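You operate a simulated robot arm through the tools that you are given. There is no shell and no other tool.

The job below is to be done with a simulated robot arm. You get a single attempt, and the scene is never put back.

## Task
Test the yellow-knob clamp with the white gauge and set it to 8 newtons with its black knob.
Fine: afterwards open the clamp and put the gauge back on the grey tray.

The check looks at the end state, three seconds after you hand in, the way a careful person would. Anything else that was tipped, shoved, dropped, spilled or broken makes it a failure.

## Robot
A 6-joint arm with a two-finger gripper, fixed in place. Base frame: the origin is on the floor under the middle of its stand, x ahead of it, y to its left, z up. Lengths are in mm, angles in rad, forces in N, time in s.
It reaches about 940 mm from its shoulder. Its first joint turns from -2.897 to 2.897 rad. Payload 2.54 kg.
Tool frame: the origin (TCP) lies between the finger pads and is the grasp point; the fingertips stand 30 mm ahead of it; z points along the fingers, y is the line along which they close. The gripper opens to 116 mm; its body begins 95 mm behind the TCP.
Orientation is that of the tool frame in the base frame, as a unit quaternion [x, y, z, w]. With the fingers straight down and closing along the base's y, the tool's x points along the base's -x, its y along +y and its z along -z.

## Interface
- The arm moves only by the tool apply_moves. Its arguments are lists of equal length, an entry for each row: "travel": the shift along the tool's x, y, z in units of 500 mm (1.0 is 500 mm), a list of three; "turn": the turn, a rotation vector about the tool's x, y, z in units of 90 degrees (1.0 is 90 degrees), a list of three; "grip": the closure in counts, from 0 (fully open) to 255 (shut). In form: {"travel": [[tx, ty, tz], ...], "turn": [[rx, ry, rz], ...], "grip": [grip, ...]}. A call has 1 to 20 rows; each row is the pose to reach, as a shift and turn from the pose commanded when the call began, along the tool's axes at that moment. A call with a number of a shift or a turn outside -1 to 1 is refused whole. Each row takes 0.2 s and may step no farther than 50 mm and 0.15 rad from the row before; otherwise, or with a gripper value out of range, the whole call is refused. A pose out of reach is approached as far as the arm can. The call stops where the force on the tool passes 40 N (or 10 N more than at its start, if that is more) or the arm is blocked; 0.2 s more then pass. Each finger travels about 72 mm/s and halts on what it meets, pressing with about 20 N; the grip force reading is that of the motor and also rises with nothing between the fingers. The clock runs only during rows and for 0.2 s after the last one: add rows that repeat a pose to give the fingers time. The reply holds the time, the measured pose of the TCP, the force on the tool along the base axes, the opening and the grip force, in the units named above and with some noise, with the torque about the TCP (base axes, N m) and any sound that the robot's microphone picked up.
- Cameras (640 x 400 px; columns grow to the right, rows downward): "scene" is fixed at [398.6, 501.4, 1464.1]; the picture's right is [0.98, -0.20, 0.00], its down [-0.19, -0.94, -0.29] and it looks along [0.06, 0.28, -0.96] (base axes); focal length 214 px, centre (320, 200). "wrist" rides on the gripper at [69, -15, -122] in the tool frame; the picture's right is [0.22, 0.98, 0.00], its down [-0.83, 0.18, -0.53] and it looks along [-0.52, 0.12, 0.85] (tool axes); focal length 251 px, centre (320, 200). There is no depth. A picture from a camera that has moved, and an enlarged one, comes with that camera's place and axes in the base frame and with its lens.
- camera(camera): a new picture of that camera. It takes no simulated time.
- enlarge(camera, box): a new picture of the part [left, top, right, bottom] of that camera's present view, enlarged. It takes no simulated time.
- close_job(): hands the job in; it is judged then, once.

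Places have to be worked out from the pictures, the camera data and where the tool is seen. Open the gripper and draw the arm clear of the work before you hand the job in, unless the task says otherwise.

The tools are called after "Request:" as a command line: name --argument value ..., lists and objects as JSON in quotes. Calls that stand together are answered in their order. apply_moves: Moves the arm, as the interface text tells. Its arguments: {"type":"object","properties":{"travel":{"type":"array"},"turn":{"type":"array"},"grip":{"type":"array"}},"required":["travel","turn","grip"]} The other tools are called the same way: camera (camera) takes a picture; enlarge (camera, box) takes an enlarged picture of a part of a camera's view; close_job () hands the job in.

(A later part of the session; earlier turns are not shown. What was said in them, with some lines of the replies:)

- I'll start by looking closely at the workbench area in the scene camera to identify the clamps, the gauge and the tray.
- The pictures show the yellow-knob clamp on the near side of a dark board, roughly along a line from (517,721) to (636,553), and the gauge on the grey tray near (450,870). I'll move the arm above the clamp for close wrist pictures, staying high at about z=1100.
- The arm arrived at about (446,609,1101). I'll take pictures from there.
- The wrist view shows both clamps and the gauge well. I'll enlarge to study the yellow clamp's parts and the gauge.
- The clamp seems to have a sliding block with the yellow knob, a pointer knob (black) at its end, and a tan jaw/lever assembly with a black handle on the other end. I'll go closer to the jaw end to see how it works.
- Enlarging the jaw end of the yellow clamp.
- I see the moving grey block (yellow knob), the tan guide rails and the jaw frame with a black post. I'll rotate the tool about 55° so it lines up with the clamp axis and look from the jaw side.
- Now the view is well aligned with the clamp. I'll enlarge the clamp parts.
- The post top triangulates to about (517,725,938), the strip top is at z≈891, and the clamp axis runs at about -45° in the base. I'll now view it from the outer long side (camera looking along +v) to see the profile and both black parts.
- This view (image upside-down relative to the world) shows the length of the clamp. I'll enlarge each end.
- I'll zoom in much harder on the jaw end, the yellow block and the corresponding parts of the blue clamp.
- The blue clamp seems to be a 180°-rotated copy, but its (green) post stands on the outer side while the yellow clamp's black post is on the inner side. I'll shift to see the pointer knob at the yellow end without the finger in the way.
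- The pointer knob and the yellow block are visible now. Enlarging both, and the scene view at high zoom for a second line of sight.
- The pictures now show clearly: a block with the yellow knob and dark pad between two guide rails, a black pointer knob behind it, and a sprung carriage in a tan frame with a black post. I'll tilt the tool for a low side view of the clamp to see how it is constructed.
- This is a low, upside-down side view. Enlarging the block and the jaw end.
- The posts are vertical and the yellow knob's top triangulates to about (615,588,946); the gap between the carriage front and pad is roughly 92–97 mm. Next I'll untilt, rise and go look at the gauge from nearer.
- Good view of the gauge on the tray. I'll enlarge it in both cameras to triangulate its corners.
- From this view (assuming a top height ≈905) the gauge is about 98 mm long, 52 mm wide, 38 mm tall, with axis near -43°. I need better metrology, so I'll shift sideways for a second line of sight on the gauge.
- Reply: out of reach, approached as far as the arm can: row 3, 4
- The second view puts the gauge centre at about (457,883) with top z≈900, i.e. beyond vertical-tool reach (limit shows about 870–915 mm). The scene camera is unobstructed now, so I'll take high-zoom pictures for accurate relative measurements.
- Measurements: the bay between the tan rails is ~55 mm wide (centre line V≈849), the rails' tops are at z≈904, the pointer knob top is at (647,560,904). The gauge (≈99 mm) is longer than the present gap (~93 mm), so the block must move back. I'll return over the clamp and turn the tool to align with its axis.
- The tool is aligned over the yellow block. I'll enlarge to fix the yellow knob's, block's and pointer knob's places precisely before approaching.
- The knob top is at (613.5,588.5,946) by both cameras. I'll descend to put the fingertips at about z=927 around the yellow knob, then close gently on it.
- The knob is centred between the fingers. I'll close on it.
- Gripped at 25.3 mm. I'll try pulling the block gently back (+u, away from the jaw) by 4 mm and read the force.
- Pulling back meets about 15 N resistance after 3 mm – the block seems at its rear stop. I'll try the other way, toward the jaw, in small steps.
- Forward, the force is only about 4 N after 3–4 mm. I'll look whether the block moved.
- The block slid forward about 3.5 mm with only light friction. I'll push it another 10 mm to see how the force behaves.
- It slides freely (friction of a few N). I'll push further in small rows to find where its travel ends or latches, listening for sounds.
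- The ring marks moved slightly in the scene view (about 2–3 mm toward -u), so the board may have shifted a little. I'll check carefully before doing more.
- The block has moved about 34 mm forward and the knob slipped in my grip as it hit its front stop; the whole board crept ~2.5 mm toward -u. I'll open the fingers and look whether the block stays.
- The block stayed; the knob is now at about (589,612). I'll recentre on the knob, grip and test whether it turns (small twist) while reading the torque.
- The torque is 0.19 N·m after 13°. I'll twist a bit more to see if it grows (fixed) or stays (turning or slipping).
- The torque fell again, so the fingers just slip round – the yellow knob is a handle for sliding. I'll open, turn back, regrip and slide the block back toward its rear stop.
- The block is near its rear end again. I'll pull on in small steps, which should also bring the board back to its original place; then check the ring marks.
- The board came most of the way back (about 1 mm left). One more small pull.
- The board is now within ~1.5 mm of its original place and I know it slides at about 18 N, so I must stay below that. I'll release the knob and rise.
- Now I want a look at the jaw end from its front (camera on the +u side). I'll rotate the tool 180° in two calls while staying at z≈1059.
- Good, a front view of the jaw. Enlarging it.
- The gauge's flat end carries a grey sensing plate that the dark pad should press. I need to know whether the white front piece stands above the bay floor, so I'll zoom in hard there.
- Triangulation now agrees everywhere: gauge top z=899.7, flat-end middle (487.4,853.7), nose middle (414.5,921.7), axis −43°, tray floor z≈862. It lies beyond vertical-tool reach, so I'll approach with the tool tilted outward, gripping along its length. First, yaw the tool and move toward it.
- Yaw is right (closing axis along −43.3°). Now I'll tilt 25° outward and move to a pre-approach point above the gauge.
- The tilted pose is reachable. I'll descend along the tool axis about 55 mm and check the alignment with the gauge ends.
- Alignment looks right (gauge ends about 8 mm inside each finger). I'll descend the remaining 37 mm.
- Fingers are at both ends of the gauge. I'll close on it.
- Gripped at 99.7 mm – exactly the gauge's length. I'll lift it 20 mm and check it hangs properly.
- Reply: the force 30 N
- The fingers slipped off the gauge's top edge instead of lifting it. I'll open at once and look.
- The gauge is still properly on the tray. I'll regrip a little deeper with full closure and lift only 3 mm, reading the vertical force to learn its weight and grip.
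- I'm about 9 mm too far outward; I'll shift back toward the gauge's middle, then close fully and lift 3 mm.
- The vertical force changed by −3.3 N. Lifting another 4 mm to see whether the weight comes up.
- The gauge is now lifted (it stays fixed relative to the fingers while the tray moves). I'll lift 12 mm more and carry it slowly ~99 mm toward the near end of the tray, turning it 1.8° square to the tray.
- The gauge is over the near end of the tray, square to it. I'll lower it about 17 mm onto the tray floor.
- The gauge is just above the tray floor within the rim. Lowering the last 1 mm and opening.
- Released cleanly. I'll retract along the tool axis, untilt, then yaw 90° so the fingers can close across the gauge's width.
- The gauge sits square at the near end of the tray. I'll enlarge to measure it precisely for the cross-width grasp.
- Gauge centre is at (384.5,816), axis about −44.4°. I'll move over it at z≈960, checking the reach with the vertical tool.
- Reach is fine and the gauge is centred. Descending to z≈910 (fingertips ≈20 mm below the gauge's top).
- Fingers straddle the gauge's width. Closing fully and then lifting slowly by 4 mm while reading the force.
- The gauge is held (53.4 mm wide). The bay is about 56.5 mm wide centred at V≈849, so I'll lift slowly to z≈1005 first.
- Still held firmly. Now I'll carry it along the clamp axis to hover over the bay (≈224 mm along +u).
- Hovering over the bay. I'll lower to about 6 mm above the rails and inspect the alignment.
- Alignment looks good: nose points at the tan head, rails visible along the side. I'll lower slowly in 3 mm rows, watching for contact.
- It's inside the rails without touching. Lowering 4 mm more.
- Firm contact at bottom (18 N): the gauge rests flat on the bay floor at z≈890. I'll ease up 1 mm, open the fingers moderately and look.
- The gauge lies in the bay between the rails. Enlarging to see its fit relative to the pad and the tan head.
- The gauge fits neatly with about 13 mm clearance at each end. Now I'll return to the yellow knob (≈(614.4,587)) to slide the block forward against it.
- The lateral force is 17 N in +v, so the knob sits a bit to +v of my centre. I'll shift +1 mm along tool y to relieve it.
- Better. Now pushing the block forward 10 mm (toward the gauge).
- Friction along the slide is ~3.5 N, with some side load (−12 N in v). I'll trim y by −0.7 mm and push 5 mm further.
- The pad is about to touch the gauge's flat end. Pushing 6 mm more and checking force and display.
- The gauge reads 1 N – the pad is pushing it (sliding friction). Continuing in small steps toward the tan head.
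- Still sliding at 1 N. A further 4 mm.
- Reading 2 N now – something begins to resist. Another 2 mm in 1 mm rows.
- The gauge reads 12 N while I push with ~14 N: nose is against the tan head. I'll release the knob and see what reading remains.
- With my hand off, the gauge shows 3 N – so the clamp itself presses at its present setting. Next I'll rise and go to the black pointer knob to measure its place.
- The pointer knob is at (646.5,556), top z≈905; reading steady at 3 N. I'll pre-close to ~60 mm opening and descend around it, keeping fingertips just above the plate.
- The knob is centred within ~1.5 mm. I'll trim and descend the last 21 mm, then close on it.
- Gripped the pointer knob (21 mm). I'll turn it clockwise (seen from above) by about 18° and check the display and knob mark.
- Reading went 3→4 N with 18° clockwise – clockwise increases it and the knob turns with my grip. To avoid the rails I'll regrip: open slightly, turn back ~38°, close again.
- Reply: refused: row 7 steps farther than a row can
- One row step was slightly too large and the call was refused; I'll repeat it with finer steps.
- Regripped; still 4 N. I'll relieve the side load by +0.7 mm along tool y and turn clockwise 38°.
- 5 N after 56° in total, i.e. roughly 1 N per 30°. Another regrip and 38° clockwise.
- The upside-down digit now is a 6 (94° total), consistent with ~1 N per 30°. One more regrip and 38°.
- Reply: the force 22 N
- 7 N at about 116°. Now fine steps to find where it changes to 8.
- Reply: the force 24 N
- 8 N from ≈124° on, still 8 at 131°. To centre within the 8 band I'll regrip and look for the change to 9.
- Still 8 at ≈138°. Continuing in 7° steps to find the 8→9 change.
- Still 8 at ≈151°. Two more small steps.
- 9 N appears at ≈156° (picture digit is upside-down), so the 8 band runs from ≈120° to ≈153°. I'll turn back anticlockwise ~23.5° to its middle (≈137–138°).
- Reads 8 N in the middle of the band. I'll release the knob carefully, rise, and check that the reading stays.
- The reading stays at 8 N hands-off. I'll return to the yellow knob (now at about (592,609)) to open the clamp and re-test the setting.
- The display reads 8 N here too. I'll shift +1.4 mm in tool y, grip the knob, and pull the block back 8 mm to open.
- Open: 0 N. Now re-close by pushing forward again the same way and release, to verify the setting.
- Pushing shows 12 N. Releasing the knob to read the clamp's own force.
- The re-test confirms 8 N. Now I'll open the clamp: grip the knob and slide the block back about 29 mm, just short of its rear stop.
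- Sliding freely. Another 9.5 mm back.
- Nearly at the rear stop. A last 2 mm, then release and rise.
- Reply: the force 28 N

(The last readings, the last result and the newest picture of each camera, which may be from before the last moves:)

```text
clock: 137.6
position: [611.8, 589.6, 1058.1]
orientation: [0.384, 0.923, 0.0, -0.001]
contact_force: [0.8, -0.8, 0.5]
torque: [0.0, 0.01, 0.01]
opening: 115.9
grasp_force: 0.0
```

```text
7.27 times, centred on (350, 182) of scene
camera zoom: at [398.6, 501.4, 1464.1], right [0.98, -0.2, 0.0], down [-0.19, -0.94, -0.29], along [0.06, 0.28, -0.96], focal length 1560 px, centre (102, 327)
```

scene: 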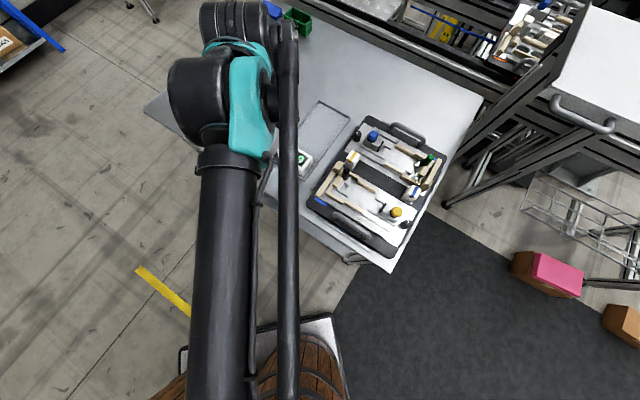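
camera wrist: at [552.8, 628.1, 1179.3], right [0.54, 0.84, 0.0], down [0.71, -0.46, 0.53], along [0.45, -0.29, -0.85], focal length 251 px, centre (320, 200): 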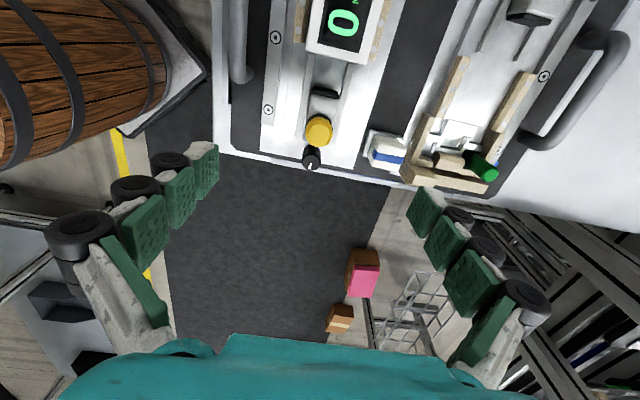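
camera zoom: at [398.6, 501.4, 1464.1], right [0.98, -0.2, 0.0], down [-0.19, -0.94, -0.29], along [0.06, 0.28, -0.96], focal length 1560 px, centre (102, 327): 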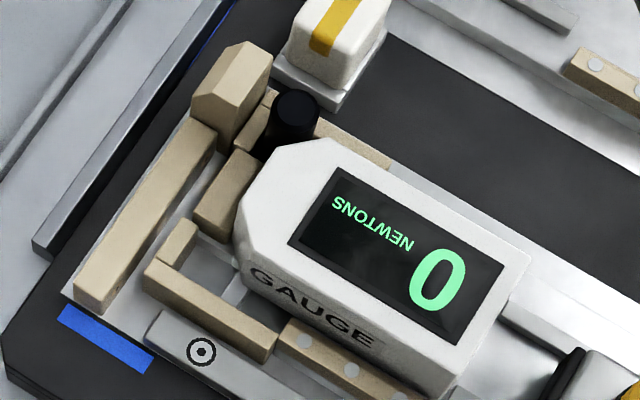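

Clamp is open (0 N) and the board is where it was. Now I'll move over the gauge to fetch it.

Request:
apply_moves --travel '[[0.05, 0, 0], [0.1, 0, 0], [0.15, 0, 0], [0.2, -0.001, 0.01], [0.2278, -0.0016, 0.03], [0.2278, -0.0016, 0.03]]' --turn '[[0, 0, 0], [0, 0, 0], [0, 0, 0], [0, 0, 0], [0, 0, 0], [0, 0, 0]]' --grip '[0, 0, 0, 0, 0, 0]'

Request:
camera --camera "wrist"

Request:
enlarge --camera "wrist" --box '[250, 20, 410, 240]'

```text
clock: 139.0
position: [532.3, 668.4, 1041.5]
orientation: [0.384, 0.923, 0.0, -0.001]
contact_force: [-0.2, -0.3, 0.0]
torque: [-0.02, -0.04, 0.0]
opening: 116.0
grasp_force: 0.1
```

```text
taken
camera wrist: at [472.2, 708.2, 1162.9], right [0.54, 0.84, 0.0], down [0.71, -0.46, 0.53], along [0.45, -0.29, -0.85], focal length 251 px, centre (320, 200)
```

wrist: 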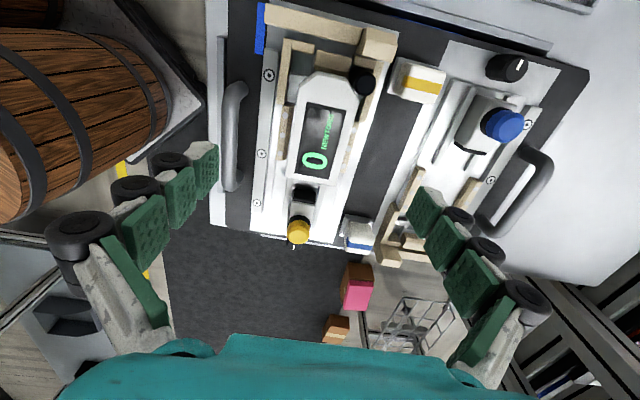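

```text
1.82 times, centred on (330, 130) of wrist
camera zoom: at [472.2, 708.2, 1162.9], right [0.54, 0.84, 0.0], down [0.71, -0.46, 0.53], along [0.45, -0.29, -0.85], focal length 457 px, centre (302, 327)
```

zoom: 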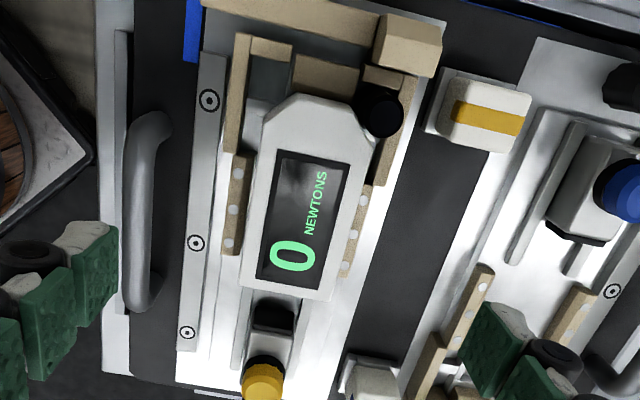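

The gauge centre is at about U≈−95.5, V≈850. I'll trim by about 1 mm and descend to z≈941 so that the fingertips stay above the rails.

Request:
apply_moves --travel '[[-0.0014, 0.0022, 0.05], [-0.0014, 0.0022, 0.1], [-0.0014, 0.0022, 0.15], [-0.0014, 0.0022, 0.18], [-0.0014, 0.0022, 0.201], [-0.0014, 0.0022, 0.201]]' --turn '[[0, 0, 0], [0, 0, 0], [0, 0, 0], [0, 0, 0], [0, 0, 0], [0, 0, 0]]' --grip '[0, 0, 40, 60, 60, 60]'

Request:
camera --camera "wrist"

```text
clock: 140.4
position: [533.4, 669.6, 939.6]
orientation: [0.385, 0.923, 0.0, -0.001]
contact_force: [-0.1, -0.1, -0.2]
torque: [-0.02, -0.03, 0.01]
opening: 88.6
grasp_force: 0.0
```

```text
taken
camera wrist: at [474.1, 707.9, 1061.2], right [0.54, 0.84, 0.0], down [0.71, -0.46, 0.53], along [0.45, -0.29, -0.85], focal length 251 px, centre (320, 200)
```

wrist: 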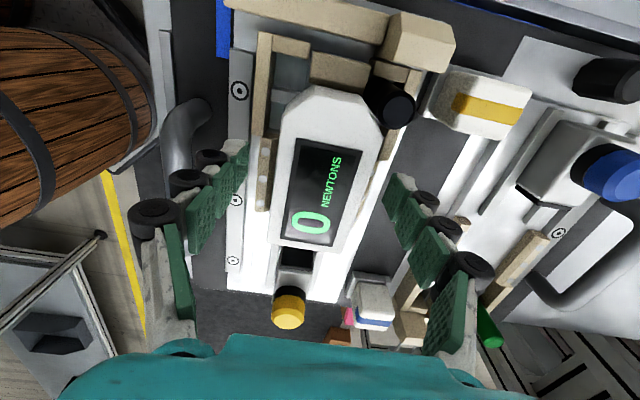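

The gauge appears at the same place in the view as when it was held before. Closing on it.

Request:
apply_moves --travel '[[0, 0, 0], [0, 0, 0], [0, 0, 0], [0, 0, 0], [0, 0, 0], [0, 0, 0]]' --turn '[[0, 0, 0], [0, 0, 0], [0, 0, 0], [0, 0, 0], [0, 0, 0], [0, 0, 0]]' --grip '[90, 120, 160, 255, 255, 255]'

```text
clock: 141.8
position: [533.0, 668.9, 940.8]
orientation: [0.384, 0.923, 0.001, 0.0]
contact_force: [1.5, -0.4, 0.9]
torque: [-0.01, 0.0, 0.07]
opening: 53.5
grasp_force: 20.1
```

Gripped at 53.5 mm with hardly any side force. I'll back it 4 mm off the tan head, then lift slowly.

Request:
apply_moves --travel '[[-0.004, 0, -0.001], [-0.008, 0, -0.003], [-0.008, 0, -0.01], [-0.008, 0, -0.02], [-0.008, 0, -0.03], [-0.008, 0, -0.03]]' --turn '[[0, 0, 0], [0, 0, 0], [0, 0, 0], [0, 0, 0], [0, 0, 0], [0, 0, 0]]' --grip '[255, 255, 255, 255, 255, 255]'

Request:
camera --camera "wrist"

```text
clock: 143.2
position: [536.3, 665.6, 956.3]
orientation: [0.384, 0.923, 0.0, -0.001]
contact_force: [-0.4, 0.7, -1.5]
torque: [0.0, -0.02, 0.0]
opening: 53.5
grasp_force: 20.2
```

```text
taken
camera wrist: at [476.3, 704.4, 1077.0], right [0.54, 0.84, 0.0], down [0.71, -0.46, 0.53], along [0.45, -0.29, -0.85], focal length 251 px, centre (320, 200)
```

wrist: 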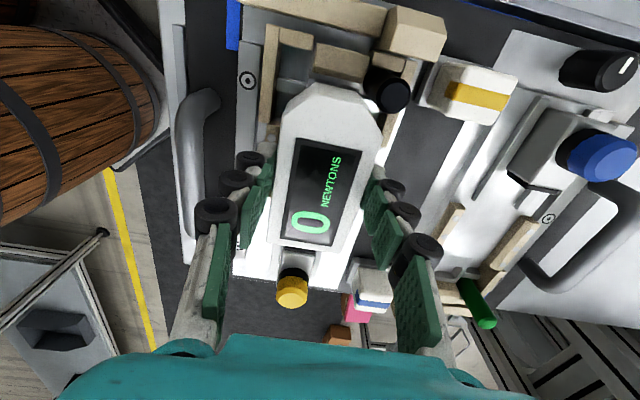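

Held securely. Lifting to z≈1005 and carrying it back along the same path to above the tray's near end.

Request:
apply_moves --travel '[[0, 0, -0.025], [0, 0, -0.05], [0, 0, -0.075], [0, 0, -0.098], [0.02, 0, -0.098], [0.05, 0, -0.098], [0.085, 0, -0.098], [0.12, 0, -0.098], [0.155, 0, -0.098], [0.19, -0.001, -0.098], [0.225, -0.001, -0.098], [0.26, -0.001, -0.098], [0.295, -0.002, -0.098], [0.33, -0.002, -0.098], [0.365, -0.002, -0.098], [0.395, -0.0026, -0.098], [0.415, -0.0026, -0.098], [0.4279, -0.0026, -0.098], [0.4279, -0.0026, -0.098]]' --turn '[[0, 0, 0], [0, 0, 0], [0, 0, 0], [0, 0, 0], [0, 0, 0], [0, 0, 0], [0, 0, 0], [0, 0, 0], [0, 0, 0], [0, 0, 0], [0, 0, 0], [0, 0, 0], [0, 0, 0], [0, 0, 0], [0, 0, 0], [0, 0, 0], [0, 0, 0], [0, 0, 0], [0, 0, 0]]' --grip '[255, 255, 255, 255, 255, 255, 255, 255, 255, 255, 255, 255, 255, 255, 255, 255, 255, 255, 255]'

Request:
camera --camera "wrist"

Request:
enlarge --camera "scene" --box '[260, 90, 360, 190]'

```text
clock: 147.2
position: [385.3, 817.0, 1006.0]
orientation: [0.384, 0.923, 0.0, -0.001]
contact_force: [-0.1, -0.1, -2.4]
torque: [0.02, -0.01, 0.01]
opening: 53.6
grasp_force: 19.7
```

```text
taken
camera wrist: at [325.6, 856.0, 1127.3], right [0.54, 0.84, 0.0], down [0.71, -0.46, 0.53], along [0.45, -0.29, -0.85], focal length 251 px, centre (320, 200)
```

wrist: 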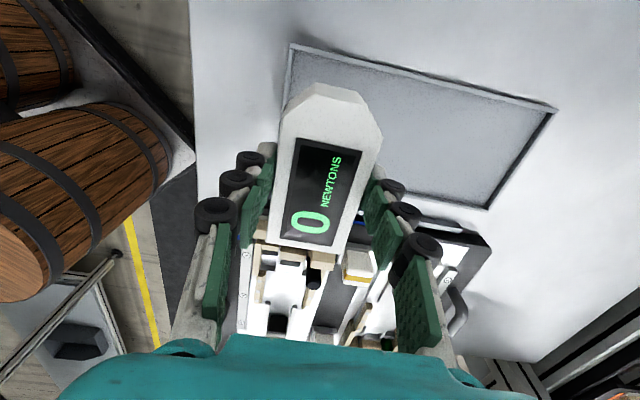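

```text
4.00 times, centred on (310, 140) of scene
camera zoom: at [398.6, 501.4, 1464.1], right [0.98, -0.2, 0.0], down [-0.19, -0.94, -0.29], along [0.06, 0.28, -0.96], focal length 858 px, centre (360, 440)
```

zoom: 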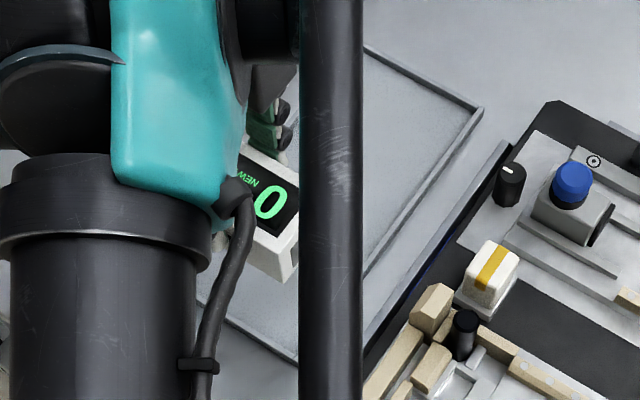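

Back over the tray with the same view as at pick-up. I'll trim 2 mm toward −u and lower to about 4 mm above the tray floor.

Request:
apply_moves --travel '[[0.004, 0, 0.03], [0.004, 0, 0.06], [0.004, 0, 0.09], [0.004, 0, 0.12], [0.004, 0, 0.145], [0.004, 0, 0.165], [0.004, 0, 0.178], [0.004, 0, 0.178]]' --turn '[[0, 0, 0], [0, 0, 0], [0, 0, 0], [0, 0, 0], [0, 0, 0], [0, 0, 0], [0, 0, 0], [0, 0, 0]]' --grip '[255, 255, 255, 255, 255, 255, 255, 255]'

Request:
camera --camera "wrist"

```text
clock: 149.0
position: [382.5, 818.6, 916.0]
orientation: [0.384, 0.923, 0.0, -0.001]
contact_force: [-0.3, 0.4, -2.1]
torque: [-0.01, 0.02, 0.02]
opening: 53.5
grasp_force: 19.6
```

```text
taken
camera wrist: at [323.3, 856.9, 1037.8], right [0.54, 0.84, 0.0], down [0.71, -0.46, 0.53], along [0.45, -0.29, -0.85], focal length 251 px, centre (320, 200)
```

wrist: 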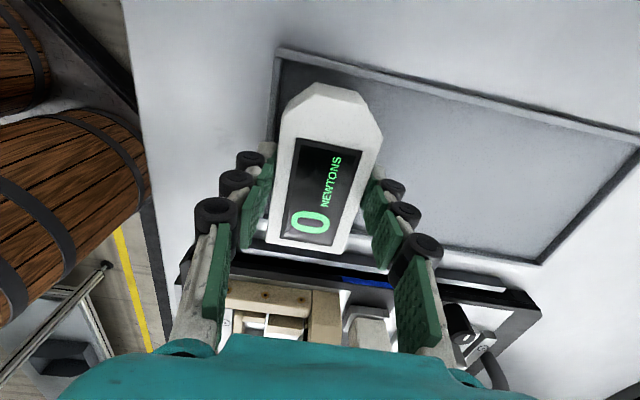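

The gauge is over the tray as at pick-up. Lowering 3 mm and feeling for the floor.

Request:
apply_moves --travel '[[0, 0, 0.002], [0, 0, 0.004], [0, 0, 0.006], [0, 0, 0.006]]' --turn '[[0, 0, 0], [0, 0, 0], [0, 0, 0], [0, 0, 0]]' --grip '[255, 255, 255, 255]'

Request:
apply_moves --travel '[[0, 0, 0.001], [0, 0, 0.003], [0, 0, 0.003]]' --turn '[[0, 0, 0], [0, 0, 0], [0, 0, 0]]' --grip '[255, 255, 255]'

```text
clock: 150.0
position: [383.2, 817.7, 912.9]
orientation: [0.384, 0.923, 0.0, -0.001]
contact_force: [0.7, -0.1, -1.6]
torque: [-0.01, 0.01, 0.0]
opening: 53.5
grasp_force: 19.9
```

```text
clock: 150.8
position: [382.9, 819.3, 911.9]
orientation: [0.384, 0.923, 0.0, -0.001]
contact_force: [0.9, -0.9, -2.0]
torque: [-0.01, 0.0, 0.02]
opening: 53.4
grasp_force: 19.9
```

Still hanging (−2 N). Another 1.5 mm.

Request:
apply_moves --travel '[[0, 0, 0.0015], [0, 0, 0.003], [0, 0, 0.003]]' --turn '[[0, 0, 0], [0, 0, 0], [0, 0, 0]]' --grip '[255, 255, 255]'

```text
clock: 151.6
position: [382.5, 819.0, 910.1]
orientation: [0.384, 0.923, 0.001, -0.001]
contact_force: [0.6, 0.6, -1.4]
torque: [-0.03, 0.05, -0.02]
opening: 53.3
grasp_force: 19.9
```

Request:
apply_moves --travel '[[0, 0, 0.0015], [0, 0, 0.003], [0, 0, 0.003]]' --turn '[[0, 0, 0], [0, 0, 0], [0, 0, 0]]' --grip '[255, 255, 255]'

Request:
camera --camera "wrist"

```text
clock: 152.4
position: [383.5, 817.7, 909.8]
orientation: [0.385, 0.923, 0.0, -0.001]
contact_force: [0.6, 6.1, 17.3]
torque: [0.15, -0.19, 0.08]
opening: 53.7
grasp_force: 19.6
```

```text
taken
camera wrist: at [323.4, 856.5, 1031.4], right [0.54, 0.84, 0.0], down [0.71, -0.46, 0.53], along [0.45, -0.29, -0.85], focal length 251 px, centre (320, 200)
```

wrist: 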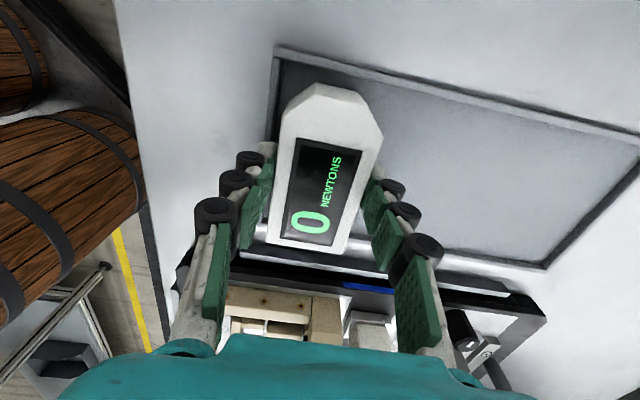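

Floor contact. I'll relax by 1 mm and open the fingers gently.

Request:
apply_moves --travel '[[0, 0, -0.002], [0, 0, -0.002], [0, 0, -0.002], [0, 0, -0.002], [0, 0, -0.002]]' --turn '[[0, 0, 0], [0, 0, 0], [0, 0, 0], [0, 0, 0], [0, 0, 0]]' --grip '[255, 180, 100, 60, 60]'

Request:
apply_moves --travel '[[0, 0, -0.03], [0, 0, -0.08], [0, 0, -0.14], [0, 0, -0.2], [0, 0, -0.2]]' --turn '[[0, 0, 0], [0, 0, 0], [0, 0, 0], [0, 0, 0], [0, 0, 0]]' --grip '[40, 0, 0, 0, 0]'

Request:
camera --camera "wrist"

```text
clock: 153.6
position: [384.0, 818.6, 909.4]
orientation: [0.385, 0.923, 0.0, -0.001]
contact_force: [-0.3, 0.2, 0.6]
torque: [0.01, 0.03, 0.04]
opening: 88.6
grasp_force: 0.2
```

```text
clock: 154.8
position: [383.5, 817.7, 1010.5]
orientation: [0.384, 0.923, 0.001, -0.001]
contact_force: [0.8, 0.4, 0.6]
torque: [-0.01, 0.01, 0.03]
opening: 115.9
grasp_force: 0.1
```

```text
taken
camera wrist: at [324.0, 856.5, 1131.4], right [0.54, 0.84, 0.0], down [0.71, -0.46, 0.53], along [0.45, -0.29, -0.85], focal length 251 px, centre (320, 200)
```

wrist: 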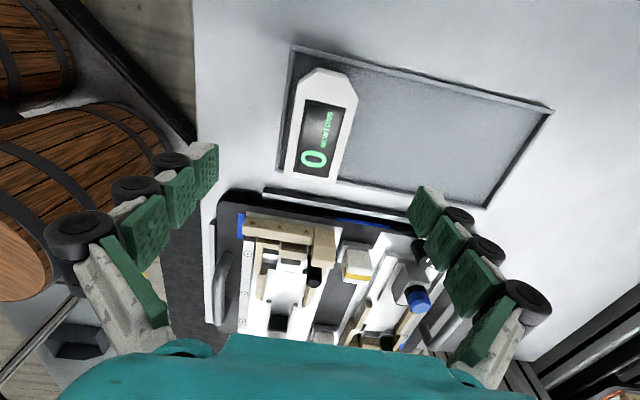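

The gauge is released on the tray. Enlarging to verify it lies flat inside the rim.

Request:
enlarge --camera "wrist" --box '[270, 40, 380, 210]'

Request:
enlarge --camera "scene" --box '[270, 110, 350, 190]'

```text
2.35 times, centred on (325, 125) of wrist
camera zoom: at [324.0, 856.5, 1131.4], right [0.54, 0.84, 0.0], down [0.71, -0.46, 0.53], along [0.45, -0.29, -0.85], focal length 592 px, centre (308, 376)
```

zoom: 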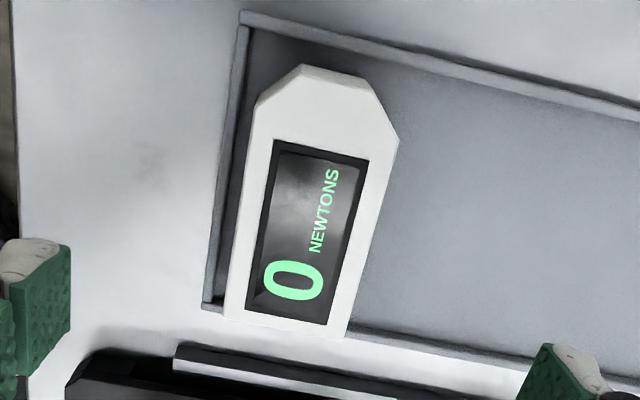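

```text
5.00 times, centred on (310, 150) of scene
camera zoom: at [398.6, 501.4, 1464.1], right [0.98, -0.2, 0.0], down [-0.19, -0.94, -0.29], along [0.06, 0.28, -0.96], focal length 1072 px, centre (370, 450)
```

zoom: 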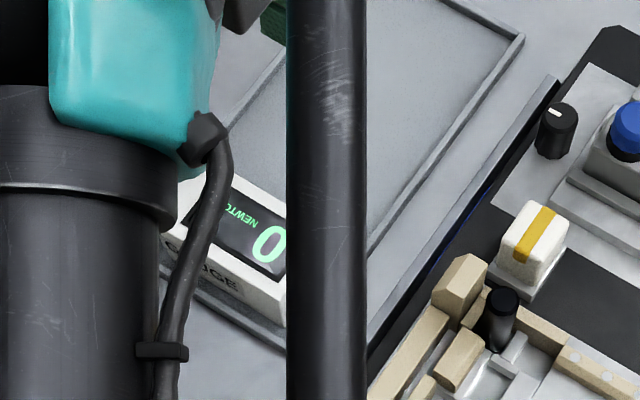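

The gauge lies inside the tray rim with clearance on all sides. I'll draw the arm clear, back up to its starting area, and then check the whole scene.

Request:
apply_moves --travel '[[0, 0, -0.07], [-0.0144, -0.0446, -0.12], [-0.0359, -0.1116, -0.155], [-0.0575, -0.1785, -0.187], [-0.0791, -0.2454, -0.219], [-0.1007, -0.3123, -0.25], [-0.1222, -0.3793, -0.28], [-0.1438, -0.4462, -0.31], [-0.1654, -0.5131, -0.34], [-0.1869, -0.5801, -0.37], [-0.2085, -0.647, -0.4], [-0.2301, -0.7139, -0.43], [-0.2517, -0.7809, -0.455], [-0.2732, -0.8478, -0.48], [-0.2876, -0.8924, -0.494], [-0.2876, -0.8924, -0.494]]' --turn '[[0, 0, 0], [0, 0, 0], [0, 0, -0.04], [0, 0, -0.08], [0, 0, -0.12], [0, 0, -0.16], [0, 0, -0.2], [0, 0, -0.24], [0, 0, -0.28], [0, 0, -0.32], [0, 0, -0.36], [0, 0, -0.4], [0, 0, -0.44], [0, 0, -0.48], [0, 0, -0.5], [0, 0, -0.5]]' --grip '[0, 0, 0, 0, 0, 0, 0, 0, 0, 0, 0, 0, 0, 0, 0, 0]'

Request:
camera --camera "scene"

Request:
enlarge --camera "scene" --box '[300, 110, 460, 270]'

Request:
enlarge --camera "scene" --box '[260, 90, 360, 190]'

```text
clock: 158.2
position: [155.6, 549.6, 1365.9]
orientation: [0.002, 1.0, -0.001, 0.0]
contact_force: [0.5, -0.9, 0.8]
torque: [0.17, -0.02, 0.01]
opening: 115.6
grasp_force: 0.0
out of reach, approached as far as the arm can: row 1, 7, 8, 9, 10, 11, 12, 13, 14, 15, 16
```

```text
taken
```

scene: 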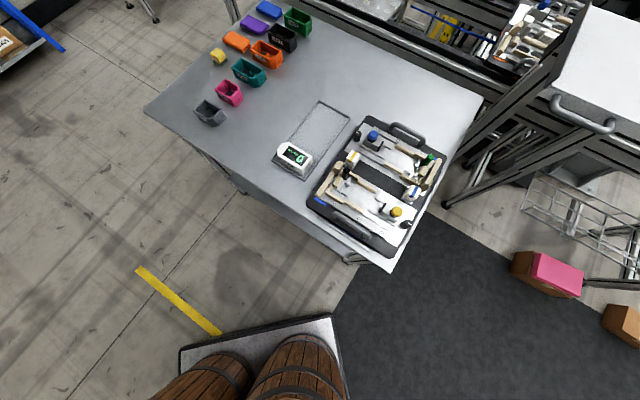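

```text
2.50 times, centred on (380, 190) of scene
camera zoom: at [398.6, 501.4, 1464.1], right [0.98, -0.2, 0.0], down [-0.19, -0.94, -0.29], along [0.06, 0.28, -0.96], focal length 536 px, centre (170, 225)
```

zoom: 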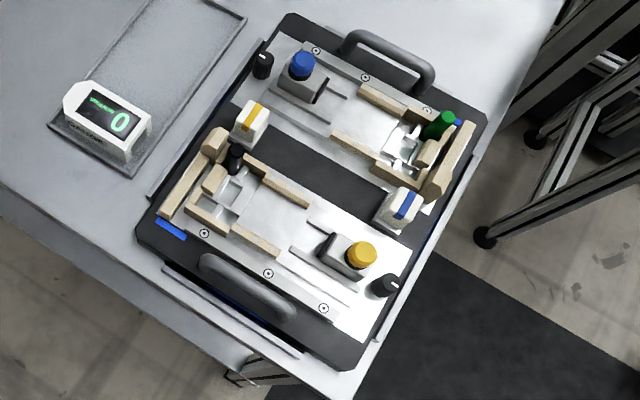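

```text
4.00 times, centred on (310, 140) of scene
camera zoom: at [398.6, 501.4, 1464.1], right [0.98, -0.2, 0.0], down [-0.19, -0.94, -0.29], along [0.06, 0.28, -0.96], focal length 858 px, centre (360, 440)
```

zoom: 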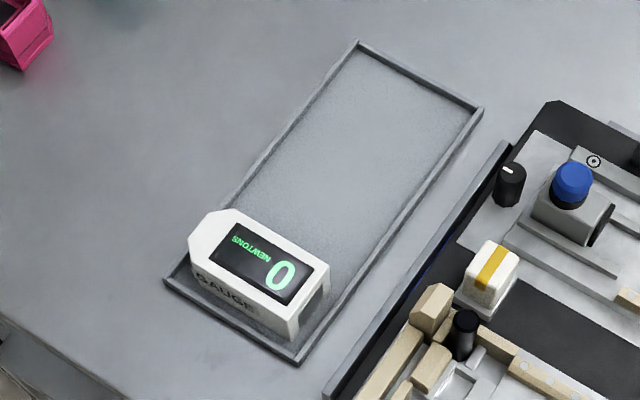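

The arm is clear, gauge on the tray, board and other items in place. A last check of the pointer knob's mark against its set position and the clamp's open block.

Request:
enlarge --camera "scene" --box '[340, 155, 430, 245]'

Request:
enlarge --camera "scene" --box '[370, 185, 420, 240]'

```text
4.44 times, centred on (385, 200) of scene
camera zoom: at [398.6, 501.4, 1464.1], right [0.98, -0.2, 0.0], down [-0.19, -0.94, -0.29], along [0.06, 0.28, -0.96], focal length 953 px, centre (31, 200)
```

zoom: 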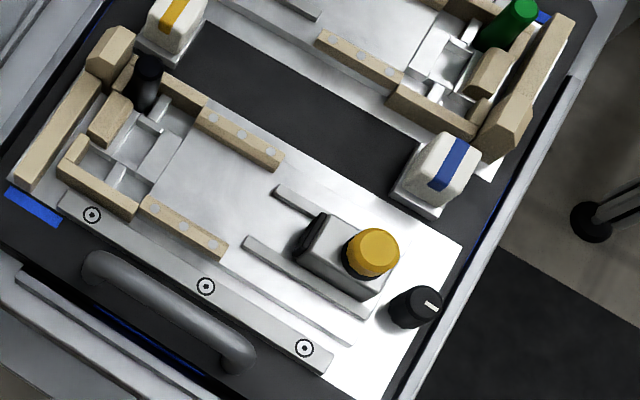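

```text
7.27 times, centred on (395, 212) of scene
camera zoom: at [398.6, 501.4, 1464.1], right [0.98, -0.2, 0.0], down [-0.19, -0.94, -0.29], along [0.06, 0.28, -0.96], focal length 1560 px, centre (-226, 109)
```

zoom: 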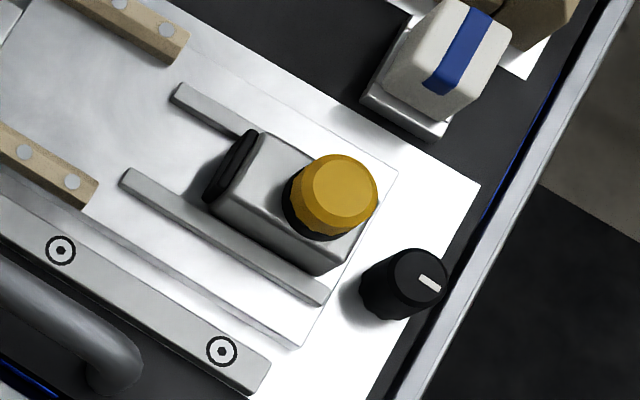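

The pointer knob's mark is where I left it, about 135° clockwise from the start. The clamp block is back at its open position, and the gauge is on the tray reading 0. The gripper is open and the arm is clear of the work, so I'm handing in the job.

Request:
close_job

```text
The job is handed in.
```

I set the yellow-knob clamp to 8 N with its black pointer knob, opened it again, and put the white gauge back on the grey tray.

- **Setting:** the clamp read 3 N at first. I turned the knob clockwise until the gauge showed 8 N, went on to 9 N to find the edge of that range, then turned back to about its middle.
- **Re-test:** I opened the clamp, closed it again and let go. The gauge showed 8 N.
- **End state:** the clamp's sliding block is back at its rear stop, and the pointer knob was not touched after setting. The gauge lies flat inside the tray rim. It is at the tray's near end rather than its original spot, because the original spot was hard to reach. The gripper is open and the arm is clear.
- **Things that moved:** while finding out how the clamp works, I pushed the block against its stops and the board it sits on slid about 2.5 mm. I pulled it back to within about 1.5 mm of where it was. On my first try at lifting the gauge, the fingers slipped off its top edge. It stayed on the tray, and it read normally afterwards. The pictures showed nothing else disturbed.
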